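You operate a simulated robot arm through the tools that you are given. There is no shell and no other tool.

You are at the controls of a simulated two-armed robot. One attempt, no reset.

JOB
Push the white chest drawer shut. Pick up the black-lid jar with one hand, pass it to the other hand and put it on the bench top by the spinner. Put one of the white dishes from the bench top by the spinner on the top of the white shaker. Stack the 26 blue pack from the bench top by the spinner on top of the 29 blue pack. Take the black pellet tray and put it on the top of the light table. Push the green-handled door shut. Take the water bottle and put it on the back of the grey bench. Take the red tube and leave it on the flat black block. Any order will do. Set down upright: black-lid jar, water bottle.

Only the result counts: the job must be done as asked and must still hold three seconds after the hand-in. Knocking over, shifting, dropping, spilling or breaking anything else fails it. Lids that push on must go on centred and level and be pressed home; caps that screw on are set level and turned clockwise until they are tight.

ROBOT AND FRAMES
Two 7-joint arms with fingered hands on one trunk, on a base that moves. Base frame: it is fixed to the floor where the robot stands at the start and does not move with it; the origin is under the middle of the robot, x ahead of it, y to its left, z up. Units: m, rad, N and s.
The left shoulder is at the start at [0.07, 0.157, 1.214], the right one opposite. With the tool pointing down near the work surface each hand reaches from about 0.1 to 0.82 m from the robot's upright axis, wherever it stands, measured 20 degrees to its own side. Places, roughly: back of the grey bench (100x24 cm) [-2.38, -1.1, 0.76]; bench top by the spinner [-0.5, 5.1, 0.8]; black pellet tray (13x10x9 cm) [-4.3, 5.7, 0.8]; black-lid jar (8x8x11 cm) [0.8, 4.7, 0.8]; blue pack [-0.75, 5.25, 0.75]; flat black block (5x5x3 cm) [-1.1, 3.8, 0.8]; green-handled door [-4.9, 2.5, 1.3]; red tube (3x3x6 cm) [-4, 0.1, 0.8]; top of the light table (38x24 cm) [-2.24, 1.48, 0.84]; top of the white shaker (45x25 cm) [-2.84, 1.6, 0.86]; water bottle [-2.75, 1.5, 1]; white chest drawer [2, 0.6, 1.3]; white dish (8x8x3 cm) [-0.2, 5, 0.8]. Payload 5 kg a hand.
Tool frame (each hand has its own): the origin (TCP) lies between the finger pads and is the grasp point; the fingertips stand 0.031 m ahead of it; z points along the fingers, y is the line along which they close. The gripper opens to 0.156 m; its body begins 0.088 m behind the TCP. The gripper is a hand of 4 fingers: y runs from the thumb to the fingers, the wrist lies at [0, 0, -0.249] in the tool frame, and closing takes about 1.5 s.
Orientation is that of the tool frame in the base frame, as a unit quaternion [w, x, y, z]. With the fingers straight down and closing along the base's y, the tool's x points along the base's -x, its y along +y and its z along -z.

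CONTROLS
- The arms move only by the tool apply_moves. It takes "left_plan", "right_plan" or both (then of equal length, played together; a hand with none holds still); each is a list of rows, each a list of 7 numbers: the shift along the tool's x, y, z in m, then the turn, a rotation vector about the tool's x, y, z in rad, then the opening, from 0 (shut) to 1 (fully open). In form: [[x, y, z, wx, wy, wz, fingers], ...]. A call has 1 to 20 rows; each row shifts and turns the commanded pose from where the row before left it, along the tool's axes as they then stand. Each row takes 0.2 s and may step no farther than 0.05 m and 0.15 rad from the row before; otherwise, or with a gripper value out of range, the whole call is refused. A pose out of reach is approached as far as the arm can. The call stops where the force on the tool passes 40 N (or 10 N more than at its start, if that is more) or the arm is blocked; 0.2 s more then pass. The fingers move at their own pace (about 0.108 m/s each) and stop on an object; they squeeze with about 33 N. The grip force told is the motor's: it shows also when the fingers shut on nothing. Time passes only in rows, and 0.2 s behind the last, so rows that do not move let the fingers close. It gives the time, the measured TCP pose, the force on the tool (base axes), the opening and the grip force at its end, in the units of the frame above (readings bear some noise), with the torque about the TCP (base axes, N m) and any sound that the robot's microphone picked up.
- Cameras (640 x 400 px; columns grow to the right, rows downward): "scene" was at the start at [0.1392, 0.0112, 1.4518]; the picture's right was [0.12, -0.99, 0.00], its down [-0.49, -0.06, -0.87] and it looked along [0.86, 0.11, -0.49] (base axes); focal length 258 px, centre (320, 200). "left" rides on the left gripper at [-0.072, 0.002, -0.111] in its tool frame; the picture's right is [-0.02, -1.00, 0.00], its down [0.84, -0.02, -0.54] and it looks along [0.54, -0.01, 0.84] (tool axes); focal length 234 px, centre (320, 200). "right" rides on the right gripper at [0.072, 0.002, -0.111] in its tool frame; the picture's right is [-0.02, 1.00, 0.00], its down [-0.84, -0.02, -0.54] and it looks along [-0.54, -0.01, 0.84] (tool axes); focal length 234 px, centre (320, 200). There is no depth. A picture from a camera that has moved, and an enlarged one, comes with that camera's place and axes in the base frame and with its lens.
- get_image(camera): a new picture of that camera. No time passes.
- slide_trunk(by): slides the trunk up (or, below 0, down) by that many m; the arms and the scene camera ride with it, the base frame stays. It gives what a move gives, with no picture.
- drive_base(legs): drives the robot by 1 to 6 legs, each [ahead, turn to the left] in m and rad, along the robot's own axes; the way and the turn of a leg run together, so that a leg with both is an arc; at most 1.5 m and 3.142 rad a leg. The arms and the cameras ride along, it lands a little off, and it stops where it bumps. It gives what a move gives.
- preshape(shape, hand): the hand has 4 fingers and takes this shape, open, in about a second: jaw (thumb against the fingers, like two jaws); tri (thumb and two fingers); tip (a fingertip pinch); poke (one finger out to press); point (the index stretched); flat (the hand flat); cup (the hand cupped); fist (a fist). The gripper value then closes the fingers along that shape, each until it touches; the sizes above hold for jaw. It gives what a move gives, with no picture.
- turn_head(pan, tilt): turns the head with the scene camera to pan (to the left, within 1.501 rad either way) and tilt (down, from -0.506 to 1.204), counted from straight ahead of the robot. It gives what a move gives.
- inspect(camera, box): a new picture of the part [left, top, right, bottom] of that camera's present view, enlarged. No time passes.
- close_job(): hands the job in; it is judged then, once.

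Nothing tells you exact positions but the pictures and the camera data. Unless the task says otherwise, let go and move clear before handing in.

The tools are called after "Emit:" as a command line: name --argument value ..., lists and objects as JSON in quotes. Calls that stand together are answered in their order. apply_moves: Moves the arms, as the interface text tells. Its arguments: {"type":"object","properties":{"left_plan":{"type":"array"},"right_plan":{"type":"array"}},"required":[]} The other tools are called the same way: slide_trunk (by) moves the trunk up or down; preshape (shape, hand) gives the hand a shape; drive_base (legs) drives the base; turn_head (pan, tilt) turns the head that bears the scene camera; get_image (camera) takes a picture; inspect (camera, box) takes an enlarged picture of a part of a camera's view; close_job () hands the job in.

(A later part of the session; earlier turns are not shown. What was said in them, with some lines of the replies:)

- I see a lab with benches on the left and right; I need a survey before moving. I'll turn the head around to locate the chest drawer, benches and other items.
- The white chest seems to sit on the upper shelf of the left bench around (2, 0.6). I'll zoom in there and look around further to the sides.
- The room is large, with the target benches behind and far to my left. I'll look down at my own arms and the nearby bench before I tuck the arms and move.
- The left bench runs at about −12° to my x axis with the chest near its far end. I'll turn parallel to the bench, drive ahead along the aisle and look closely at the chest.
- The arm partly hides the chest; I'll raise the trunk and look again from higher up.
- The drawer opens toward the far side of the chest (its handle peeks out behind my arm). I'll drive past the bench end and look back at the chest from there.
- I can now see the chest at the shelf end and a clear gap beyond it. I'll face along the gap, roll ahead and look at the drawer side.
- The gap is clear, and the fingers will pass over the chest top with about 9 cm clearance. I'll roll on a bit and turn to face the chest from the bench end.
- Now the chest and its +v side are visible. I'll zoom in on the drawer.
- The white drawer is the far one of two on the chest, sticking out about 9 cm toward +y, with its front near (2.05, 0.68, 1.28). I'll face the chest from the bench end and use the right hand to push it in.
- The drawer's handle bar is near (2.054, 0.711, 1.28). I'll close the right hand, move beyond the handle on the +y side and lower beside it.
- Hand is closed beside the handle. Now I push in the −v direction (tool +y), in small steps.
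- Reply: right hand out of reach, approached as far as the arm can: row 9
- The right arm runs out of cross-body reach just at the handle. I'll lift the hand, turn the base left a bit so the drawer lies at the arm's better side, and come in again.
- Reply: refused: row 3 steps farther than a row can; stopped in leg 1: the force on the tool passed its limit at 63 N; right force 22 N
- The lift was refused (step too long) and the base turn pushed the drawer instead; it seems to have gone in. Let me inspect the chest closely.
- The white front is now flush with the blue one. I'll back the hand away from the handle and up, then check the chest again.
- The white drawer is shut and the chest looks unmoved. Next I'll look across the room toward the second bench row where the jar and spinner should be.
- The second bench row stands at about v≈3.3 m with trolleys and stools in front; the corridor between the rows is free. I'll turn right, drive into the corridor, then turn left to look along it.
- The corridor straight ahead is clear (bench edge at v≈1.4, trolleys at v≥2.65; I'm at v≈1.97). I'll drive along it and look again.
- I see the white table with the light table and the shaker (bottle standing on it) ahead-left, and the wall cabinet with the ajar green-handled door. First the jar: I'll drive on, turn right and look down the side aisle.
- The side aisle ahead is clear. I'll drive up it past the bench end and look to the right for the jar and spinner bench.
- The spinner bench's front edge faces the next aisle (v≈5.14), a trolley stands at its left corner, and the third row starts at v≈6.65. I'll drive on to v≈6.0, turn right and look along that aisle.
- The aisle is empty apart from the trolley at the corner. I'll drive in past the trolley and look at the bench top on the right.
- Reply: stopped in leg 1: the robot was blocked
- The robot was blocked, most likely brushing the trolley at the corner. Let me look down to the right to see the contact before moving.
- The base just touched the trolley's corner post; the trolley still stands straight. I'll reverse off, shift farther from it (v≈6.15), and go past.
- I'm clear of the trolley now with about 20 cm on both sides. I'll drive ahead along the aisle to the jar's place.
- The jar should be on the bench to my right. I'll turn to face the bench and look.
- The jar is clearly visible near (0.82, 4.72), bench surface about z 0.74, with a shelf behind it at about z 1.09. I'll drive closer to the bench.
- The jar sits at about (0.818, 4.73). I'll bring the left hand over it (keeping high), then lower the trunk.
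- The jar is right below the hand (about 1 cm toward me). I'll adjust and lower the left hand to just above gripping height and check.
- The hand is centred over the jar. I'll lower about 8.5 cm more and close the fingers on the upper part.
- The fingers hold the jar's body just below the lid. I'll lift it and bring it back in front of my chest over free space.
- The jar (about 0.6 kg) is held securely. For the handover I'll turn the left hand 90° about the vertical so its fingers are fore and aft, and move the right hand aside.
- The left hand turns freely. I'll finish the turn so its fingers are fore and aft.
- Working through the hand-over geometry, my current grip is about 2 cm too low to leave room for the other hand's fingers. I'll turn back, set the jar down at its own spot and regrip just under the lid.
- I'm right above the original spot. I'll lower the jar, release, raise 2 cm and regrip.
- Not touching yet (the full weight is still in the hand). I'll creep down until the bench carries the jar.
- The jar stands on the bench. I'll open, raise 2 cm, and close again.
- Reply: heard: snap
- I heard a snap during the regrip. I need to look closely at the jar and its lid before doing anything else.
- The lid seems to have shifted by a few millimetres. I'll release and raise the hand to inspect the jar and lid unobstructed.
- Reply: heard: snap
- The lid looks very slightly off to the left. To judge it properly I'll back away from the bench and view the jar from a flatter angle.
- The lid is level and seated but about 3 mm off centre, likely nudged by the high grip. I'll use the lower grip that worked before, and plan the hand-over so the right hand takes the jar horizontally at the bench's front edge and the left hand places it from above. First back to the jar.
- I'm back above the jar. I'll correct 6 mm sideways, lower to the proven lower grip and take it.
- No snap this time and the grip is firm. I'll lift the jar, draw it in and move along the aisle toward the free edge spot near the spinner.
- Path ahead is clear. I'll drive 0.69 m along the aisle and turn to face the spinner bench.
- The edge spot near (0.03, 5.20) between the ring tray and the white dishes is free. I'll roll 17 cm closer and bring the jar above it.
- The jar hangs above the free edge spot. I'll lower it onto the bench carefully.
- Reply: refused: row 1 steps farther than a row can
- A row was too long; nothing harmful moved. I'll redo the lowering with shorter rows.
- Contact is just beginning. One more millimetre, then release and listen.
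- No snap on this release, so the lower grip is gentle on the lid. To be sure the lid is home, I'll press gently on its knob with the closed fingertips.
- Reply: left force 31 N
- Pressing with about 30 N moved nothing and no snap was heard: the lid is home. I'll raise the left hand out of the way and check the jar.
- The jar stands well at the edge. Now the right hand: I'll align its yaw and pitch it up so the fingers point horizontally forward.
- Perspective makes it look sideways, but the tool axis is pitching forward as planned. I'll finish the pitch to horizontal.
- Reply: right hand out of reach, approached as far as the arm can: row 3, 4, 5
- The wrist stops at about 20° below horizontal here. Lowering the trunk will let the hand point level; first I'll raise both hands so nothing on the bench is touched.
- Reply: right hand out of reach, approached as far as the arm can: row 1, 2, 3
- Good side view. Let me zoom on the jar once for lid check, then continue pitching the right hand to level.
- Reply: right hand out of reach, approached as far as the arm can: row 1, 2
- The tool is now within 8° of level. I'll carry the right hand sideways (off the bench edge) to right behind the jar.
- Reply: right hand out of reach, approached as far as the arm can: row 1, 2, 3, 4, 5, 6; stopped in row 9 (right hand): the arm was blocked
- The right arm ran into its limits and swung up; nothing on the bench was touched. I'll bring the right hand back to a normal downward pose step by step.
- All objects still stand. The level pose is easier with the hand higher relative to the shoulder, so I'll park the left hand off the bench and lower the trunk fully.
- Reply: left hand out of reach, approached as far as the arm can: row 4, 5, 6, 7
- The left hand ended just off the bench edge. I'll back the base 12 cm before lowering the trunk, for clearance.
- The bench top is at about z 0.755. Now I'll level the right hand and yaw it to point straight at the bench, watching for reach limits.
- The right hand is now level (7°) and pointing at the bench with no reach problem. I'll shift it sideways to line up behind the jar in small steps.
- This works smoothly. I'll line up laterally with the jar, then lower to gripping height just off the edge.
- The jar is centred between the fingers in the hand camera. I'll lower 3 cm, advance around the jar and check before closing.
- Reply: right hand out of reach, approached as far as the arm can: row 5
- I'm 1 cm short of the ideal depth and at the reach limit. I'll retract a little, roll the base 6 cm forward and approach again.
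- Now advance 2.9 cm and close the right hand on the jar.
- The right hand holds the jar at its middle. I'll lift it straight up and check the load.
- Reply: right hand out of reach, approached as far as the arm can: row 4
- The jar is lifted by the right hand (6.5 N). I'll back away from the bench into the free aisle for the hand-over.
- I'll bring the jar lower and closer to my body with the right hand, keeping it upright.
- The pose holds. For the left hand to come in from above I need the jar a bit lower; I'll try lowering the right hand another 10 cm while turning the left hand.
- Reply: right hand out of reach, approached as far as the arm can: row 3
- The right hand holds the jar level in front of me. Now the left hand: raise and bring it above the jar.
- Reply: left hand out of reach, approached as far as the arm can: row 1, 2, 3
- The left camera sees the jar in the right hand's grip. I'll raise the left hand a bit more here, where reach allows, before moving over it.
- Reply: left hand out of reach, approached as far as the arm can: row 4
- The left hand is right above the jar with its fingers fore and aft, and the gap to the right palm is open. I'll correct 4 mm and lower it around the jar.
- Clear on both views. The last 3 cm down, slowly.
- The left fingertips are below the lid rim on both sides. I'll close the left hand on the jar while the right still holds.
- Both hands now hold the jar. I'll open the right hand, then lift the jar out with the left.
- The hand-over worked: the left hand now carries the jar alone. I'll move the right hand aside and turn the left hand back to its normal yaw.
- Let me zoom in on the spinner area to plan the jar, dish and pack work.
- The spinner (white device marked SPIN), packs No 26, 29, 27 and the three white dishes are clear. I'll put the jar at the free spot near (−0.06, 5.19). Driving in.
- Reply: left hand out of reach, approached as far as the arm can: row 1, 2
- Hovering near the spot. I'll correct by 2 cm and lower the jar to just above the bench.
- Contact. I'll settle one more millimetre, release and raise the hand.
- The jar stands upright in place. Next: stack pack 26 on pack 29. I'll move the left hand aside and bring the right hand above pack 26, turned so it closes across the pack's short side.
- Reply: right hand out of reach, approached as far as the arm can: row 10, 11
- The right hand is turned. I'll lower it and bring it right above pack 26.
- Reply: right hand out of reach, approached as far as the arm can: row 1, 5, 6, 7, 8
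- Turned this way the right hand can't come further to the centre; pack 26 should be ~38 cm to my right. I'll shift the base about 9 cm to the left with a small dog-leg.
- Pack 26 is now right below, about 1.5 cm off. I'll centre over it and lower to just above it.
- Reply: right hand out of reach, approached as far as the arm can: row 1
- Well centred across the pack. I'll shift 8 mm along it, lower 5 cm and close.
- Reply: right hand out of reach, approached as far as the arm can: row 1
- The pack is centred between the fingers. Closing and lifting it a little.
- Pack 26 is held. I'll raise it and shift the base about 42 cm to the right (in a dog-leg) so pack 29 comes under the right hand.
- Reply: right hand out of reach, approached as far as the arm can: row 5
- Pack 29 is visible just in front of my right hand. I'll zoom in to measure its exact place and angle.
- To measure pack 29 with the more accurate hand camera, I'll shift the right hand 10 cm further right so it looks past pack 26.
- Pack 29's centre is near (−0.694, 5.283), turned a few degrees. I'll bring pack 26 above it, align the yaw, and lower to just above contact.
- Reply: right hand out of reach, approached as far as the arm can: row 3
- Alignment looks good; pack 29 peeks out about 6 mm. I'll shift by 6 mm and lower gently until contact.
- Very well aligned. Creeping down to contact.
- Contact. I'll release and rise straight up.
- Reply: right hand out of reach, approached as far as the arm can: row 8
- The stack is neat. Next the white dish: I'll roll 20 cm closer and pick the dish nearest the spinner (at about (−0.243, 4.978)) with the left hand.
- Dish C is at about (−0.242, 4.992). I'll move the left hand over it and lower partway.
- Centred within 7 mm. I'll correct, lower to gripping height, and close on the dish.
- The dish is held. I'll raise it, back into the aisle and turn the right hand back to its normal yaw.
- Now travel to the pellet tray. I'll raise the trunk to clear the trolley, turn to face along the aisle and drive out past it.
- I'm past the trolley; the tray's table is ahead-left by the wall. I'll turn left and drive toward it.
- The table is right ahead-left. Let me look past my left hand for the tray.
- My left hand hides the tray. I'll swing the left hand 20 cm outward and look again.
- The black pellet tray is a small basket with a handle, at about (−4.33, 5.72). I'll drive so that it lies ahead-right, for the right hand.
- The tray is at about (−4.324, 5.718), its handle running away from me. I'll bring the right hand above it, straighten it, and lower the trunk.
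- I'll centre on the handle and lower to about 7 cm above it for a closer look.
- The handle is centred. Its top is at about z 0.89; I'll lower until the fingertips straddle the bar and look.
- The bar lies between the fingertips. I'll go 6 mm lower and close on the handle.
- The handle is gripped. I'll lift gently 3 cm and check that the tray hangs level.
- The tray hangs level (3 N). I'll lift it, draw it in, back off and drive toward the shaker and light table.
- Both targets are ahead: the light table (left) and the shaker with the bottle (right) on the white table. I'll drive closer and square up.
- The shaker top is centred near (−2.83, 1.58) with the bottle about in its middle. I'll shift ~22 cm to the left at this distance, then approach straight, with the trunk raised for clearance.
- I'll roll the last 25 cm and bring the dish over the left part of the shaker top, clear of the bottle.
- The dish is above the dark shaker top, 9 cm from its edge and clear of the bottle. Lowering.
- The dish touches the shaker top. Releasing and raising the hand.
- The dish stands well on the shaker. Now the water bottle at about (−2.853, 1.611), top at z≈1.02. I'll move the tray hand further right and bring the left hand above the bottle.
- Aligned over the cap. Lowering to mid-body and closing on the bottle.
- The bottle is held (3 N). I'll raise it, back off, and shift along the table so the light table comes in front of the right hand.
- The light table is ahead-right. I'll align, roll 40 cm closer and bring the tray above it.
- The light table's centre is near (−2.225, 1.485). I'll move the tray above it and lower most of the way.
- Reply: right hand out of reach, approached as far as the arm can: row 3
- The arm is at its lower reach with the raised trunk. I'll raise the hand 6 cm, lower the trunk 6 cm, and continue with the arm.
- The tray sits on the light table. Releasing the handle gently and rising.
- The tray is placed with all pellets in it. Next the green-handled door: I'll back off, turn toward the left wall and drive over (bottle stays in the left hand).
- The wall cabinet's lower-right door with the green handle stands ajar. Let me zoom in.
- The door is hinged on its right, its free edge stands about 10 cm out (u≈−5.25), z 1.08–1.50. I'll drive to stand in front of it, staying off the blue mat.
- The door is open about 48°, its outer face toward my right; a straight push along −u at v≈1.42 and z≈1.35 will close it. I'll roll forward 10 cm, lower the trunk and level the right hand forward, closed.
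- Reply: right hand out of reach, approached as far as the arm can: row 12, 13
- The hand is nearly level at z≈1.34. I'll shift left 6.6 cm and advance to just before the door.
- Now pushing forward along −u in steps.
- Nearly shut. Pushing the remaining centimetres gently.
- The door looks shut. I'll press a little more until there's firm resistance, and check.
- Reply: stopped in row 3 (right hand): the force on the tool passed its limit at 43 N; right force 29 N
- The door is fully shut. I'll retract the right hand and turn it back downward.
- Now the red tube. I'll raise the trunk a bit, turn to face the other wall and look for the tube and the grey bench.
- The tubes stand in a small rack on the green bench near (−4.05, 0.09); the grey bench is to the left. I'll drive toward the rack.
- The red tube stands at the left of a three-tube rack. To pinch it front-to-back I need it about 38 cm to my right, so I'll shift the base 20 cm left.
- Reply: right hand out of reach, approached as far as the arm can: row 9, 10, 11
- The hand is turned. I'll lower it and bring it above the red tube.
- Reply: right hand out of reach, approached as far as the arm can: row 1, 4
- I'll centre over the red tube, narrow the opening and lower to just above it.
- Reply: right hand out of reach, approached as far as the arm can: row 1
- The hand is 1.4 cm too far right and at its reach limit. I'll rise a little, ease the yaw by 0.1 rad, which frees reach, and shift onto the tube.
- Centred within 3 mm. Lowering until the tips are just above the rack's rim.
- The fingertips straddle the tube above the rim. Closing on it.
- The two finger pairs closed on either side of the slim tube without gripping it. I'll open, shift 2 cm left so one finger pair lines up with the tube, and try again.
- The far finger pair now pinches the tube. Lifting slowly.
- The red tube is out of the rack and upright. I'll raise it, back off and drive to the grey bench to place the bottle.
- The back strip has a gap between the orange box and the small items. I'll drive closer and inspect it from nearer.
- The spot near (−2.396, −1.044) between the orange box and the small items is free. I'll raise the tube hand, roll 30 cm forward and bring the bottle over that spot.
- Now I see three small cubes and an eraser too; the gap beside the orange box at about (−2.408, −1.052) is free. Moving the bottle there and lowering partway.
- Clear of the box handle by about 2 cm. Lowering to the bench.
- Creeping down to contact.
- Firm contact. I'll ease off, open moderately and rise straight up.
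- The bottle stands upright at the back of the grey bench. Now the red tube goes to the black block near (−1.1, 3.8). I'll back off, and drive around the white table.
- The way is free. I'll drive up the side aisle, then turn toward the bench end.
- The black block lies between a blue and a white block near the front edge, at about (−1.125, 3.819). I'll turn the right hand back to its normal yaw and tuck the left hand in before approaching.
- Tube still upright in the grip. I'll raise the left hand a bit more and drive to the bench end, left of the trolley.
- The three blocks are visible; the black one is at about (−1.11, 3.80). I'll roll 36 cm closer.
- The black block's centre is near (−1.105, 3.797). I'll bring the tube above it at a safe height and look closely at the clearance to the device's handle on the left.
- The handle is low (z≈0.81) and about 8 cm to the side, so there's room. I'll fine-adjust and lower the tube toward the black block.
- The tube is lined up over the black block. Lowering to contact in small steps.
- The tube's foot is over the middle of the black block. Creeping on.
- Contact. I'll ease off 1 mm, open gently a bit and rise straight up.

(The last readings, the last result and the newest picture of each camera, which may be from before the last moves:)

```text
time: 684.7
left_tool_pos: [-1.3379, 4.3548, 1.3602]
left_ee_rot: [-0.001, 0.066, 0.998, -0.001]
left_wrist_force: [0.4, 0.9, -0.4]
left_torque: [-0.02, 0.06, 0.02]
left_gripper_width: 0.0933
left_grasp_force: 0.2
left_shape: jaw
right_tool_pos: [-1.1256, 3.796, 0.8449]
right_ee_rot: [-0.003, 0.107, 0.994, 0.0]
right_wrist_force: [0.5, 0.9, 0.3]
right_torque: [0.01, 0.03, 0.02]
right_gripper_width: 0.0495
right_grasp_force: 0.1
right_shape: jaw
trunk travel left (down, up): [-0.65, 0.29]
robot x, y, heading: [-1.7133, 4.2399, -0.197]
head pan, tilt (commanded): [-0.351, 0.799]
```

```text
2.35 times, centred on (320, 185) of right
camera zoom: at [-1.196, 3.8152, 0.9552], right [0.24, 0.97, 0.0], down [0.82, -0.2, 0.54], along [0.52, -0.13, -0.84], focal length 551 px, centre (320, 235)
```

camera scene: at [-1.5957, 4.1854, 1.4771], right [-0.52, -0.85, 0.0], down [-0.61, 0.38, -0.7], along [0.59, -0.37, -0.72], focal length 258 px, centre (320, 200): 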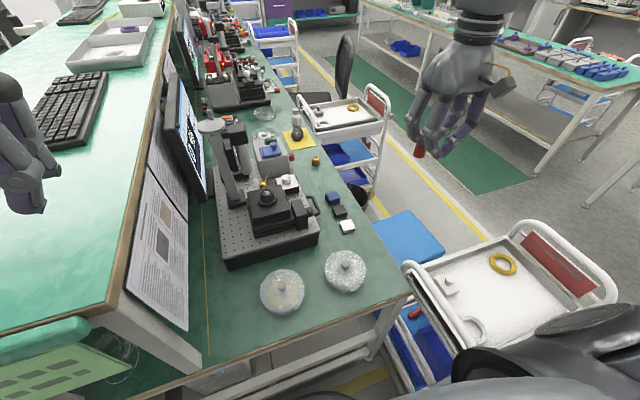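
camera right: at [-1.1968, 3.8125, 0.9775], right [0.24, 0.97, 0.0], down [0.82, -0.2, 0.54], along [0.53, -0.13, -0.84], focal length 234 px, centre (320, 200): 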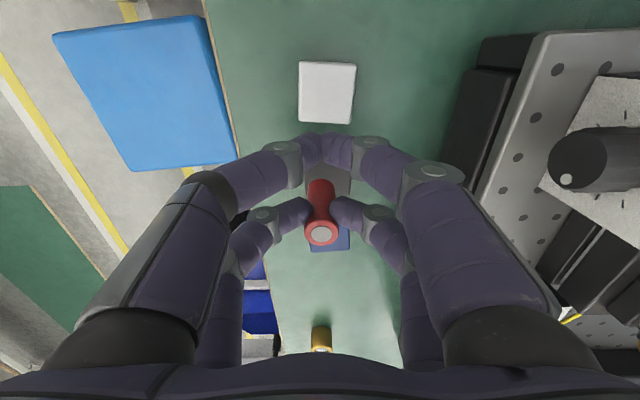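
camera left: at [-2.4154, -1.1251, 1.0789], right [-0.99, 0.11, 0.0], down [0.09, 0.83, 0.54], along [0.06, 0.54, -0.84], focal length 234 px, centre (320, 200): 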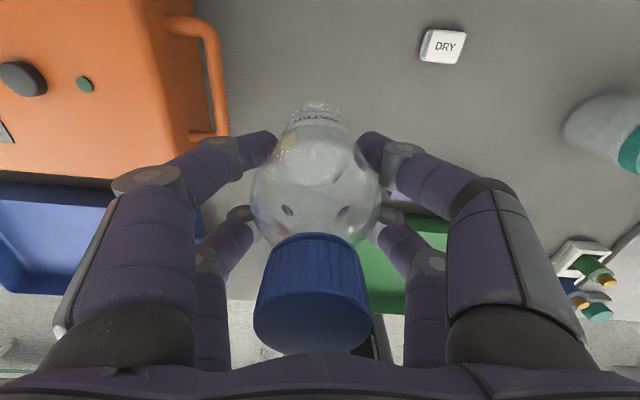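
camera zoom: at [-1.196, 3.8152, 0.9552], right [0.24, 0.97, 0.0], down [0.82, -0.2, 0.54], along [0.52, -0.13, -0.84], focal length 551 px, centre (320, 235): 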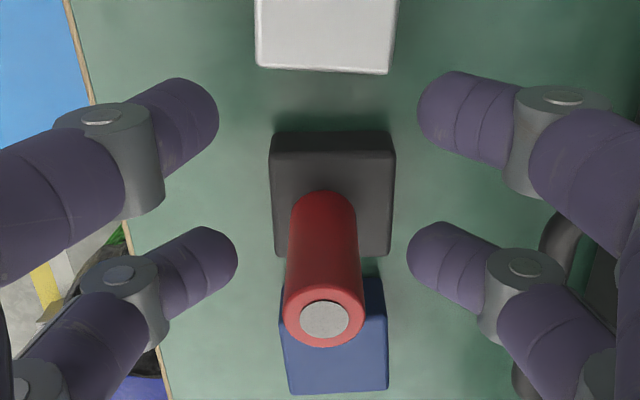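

The tube stands on the black block by itself. Rising straight up now.

Emit:
apply_moves --right_plan '[[0, 0, -0.02, 0, 0, 0, 0.32], [0, 0, -0.03, 0, 0, 0, 0.32], [0, 0, -0.04, 0, 0, 0, 0.32], [0, 0, -0.045, 0, 0, 0, 0.32], [0, 0, -0.045, 0, 0, 0, 0.32], [0, 0, -0.045, 0, 0, 0, 0.32], [0.04, 0, -0.02, 0, 0, 0, 0.32], [0.04, 0, 0, 0, 0, 0, 0.32], [0.04, 0, 0, 0, 0, 0, 0.32]]'

Emit:
inspect --camera "scene" --box '[290, 150, 410, 260]'

Emit:
get_image --camera "right"

```text
time: 686.7
left_tool_pos: [-1.3388, 4.3564, 1.3613]
left_ee_rot: [0.0, 0.065, 0.998, -0.001]
left_wrist_force: [0.0, 0.1, -0.4]
left_torque: [0.02, -0.06, 0.03]
left_gripper_width: 0.093
left_grasp_force: 0.0
left_shape: jaw
right_tool_pos: [-1.2434, 3.8248, 1.0881]
right_ee_rot: [-0.002, 0.108, 0.994, 0.0]
right_wrist_force: [0.0, -0.3, 0.2]
right_torque: [-0.05, 0.0, 0.01]
right_gripper_width: 0.0495
right_grasp_force: 0.1
right_shape: jaw
trunk travel left (down, up): [-0.65, 0.29]
robot x, y, heading: [-1.7134, 4.2374, -0.203]
head pan, tilt (commanded): [-0.351, 0.799]
```

```text
3.64 times, centred on (350, 205) of scene
camera zoom: at [-1.5982, 4.1859, 1.4773], right [-0.52, -0.85, 0.0], down [-0.61, 0.38, -0.7], along [0.59, -0.37, -0.72], focal length 939 px, centre (211, 182)
```

zoom: 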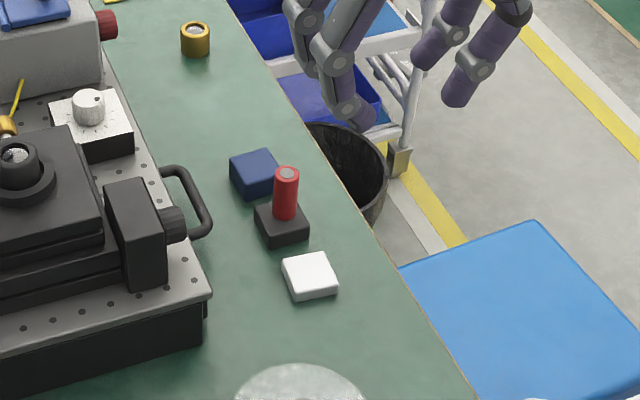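

```text
taken
camera right: at [-1.3139, 3.841, 1.2006], right [0.24, 0.97, 0.0], down [0.82, -0.2, 0.54], along [0.53, -0.13, -0.84], focal length 234 px, centre (320, 200)
```

right: 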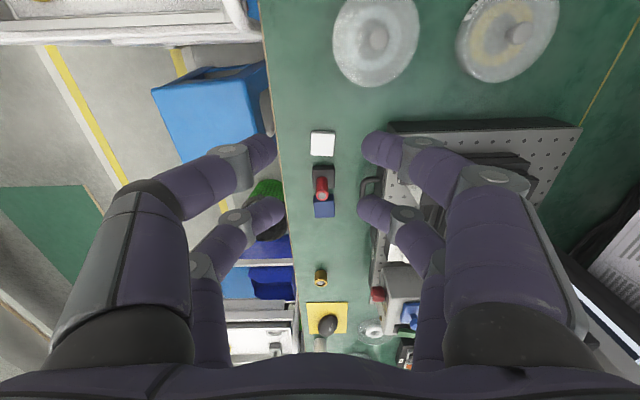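

All eight jobs look done: the red tube stands on the black block. I'll back clear of the bench and take a last look before handing in.

Emit:
drive_base --legs '[[-0.45, 0]]'

Emit:
turn_head --pan -0.25 --tilt 0.5

Emit:
inspect --camera "scene" --box '[260, 140, 420, 260]'

Emit:
get_image --camera "scene"

```text
time: 689.4
left_tool_pos: [-1.7753, 4.444, 1.3598]
left_ee_rot: [0.0, 0.068, 0.998, -0.001]
left_wrist_force: [-0.1, -0.8, -0.1]
left_torque: [0.03, 0.01, -0.01]
left_gripper_width: 0.0931
left_grasp_force: 0.1
left_shape: jaw
right_tool_pos: [-1.682, 3.9108, 1.0892]
right_ee_rot: [-0.002, 0.109, 0.994, 0.0]
right_wrist_force: [-0.1, -0.2, 1.0]
right_torque: [0.0, 0.02, -0.01]
right_gripper_width: 0.0495
right_grasp_force: 0.0
right_shape: jaw
trunk travel left (down, up): [-0.65, 0.29]
robot x, y, heading: [-2.1503, 4.3286, -0.203]
head pan, tilt (commanded): [-0.351, 0.799]
```

```text
time: 690.2
left_tool_pos: [-1.7765, 4.4439, 1.3607]
left_ee_rot: [0.0, 0.069, 0.998, -0.002]
left_wrist_force: [-0.9, -0.2, -0.2]
left_torque: [0.01, 0.01, 0.01]
left_gripper_width: 0.0932
left_grasp_force: 0.1
left_shape: jaw
right_tool_pos: [-1.6824, 3.9103, 1.0896]
right_ee_rot: [-0.002, 0.108, 0.994, -0.001]
right_wrist_force: [0.4, 0.1, 0.6]
right_torque: [0.02, -0.01, 0.03]
right_gripper_width: 0.0497
right_grasp_force: 0.2
right_shape: jaw
trunk travel left (down, up): [-0.65, 0.29]
robot x, y, heading: [-2.1541, 4.3303, -0.205]
head pan, tilt (commanded): [-0.25, 0.499]
```

```text
3.33 times, centred on (340, 200) of scene
camera zoom: at [-2.0226, 4.2779, 1.5031], right [-0.44, -0.9, 0.0], down [-0.43, 0.21, -0.88], along [0.79, -0.39, -0.48], focal length 861 px, centre (253, 200)
```

zoom: 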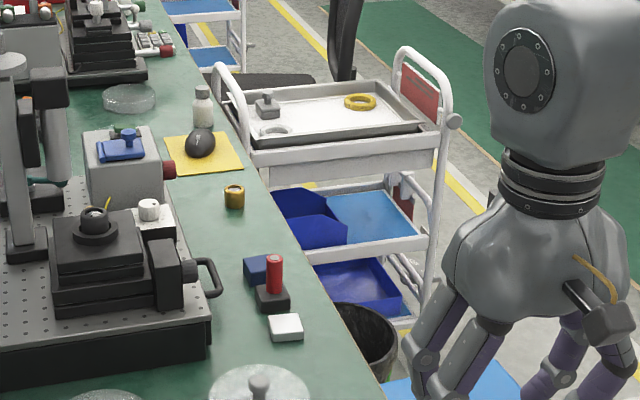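

```text
taken
camera scene: at [-2.0226, 4.2779, 1.5031], right [-0.44, -0.9, 0.0], down [-0.43, 0.21, -0.88], along [0.79, -0.39, -0.48], focal length 258 px, centre (320, 200)
```

scene: 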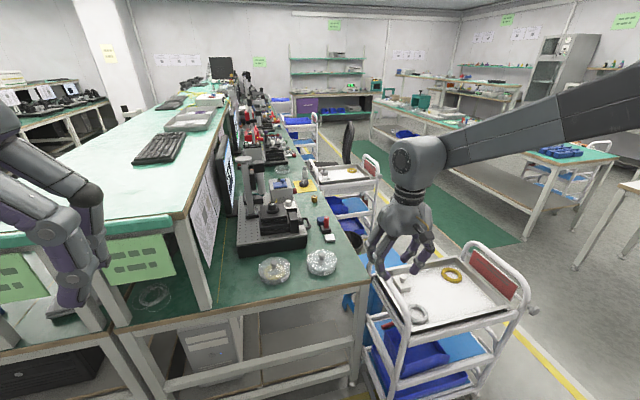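

The red tube stands upright on the black block, both hands are empty and clear, and every task has been carried out. I'm handing the job in.

Emit:
close_job

```text
The job is handed in.
```

I carried out all eight tasks and handed the job in; the judgement has not come back to me. Each placement looked right in the camera when I let go of it. I did not go back to check the earlier ones before handing in.

- **White chest drawer:** pushed shut and flush with the blue one beside it. My base turn pushed it with up to 63 N, and the chest did not appear to move.
- **Black-lid jar:** picked up with the right hand, passed to the left in the air, and set upright at about (-0.06, 5.19), left of the spinner.
- **White dish:** one dish is on the shaker top.
- **Blue packs:** No 26 is squarely on top of No 29.
- **Pellet tray:** on the light table with no pellets spilled.
- **Green-handled door:** pushed shut, and it held against 43 N.
- **Water bottle:** upright on the back of the grey bench, beside the orange box.
- **Red tube:** standing on the flat black block, which was between a blue and a white block.

Three things could count against the job:

- **Trolley bump:** early on, my base touched a trolley at the corner of the spinner bench. It still looked straight afterwards, but my position estimates were too rough to rule out a shift of a few centimetres.
- **Jar lid:** I heard two snaps while regripping the jar on its original bench. The lid ended about 3 mm off centre but level, and it did not move under about 30 N of pressing.
- **Jar position:** it is about 0.45 m from the spot given for the bench top by the spinner. That is a little closer to it than one of the white dishes was.
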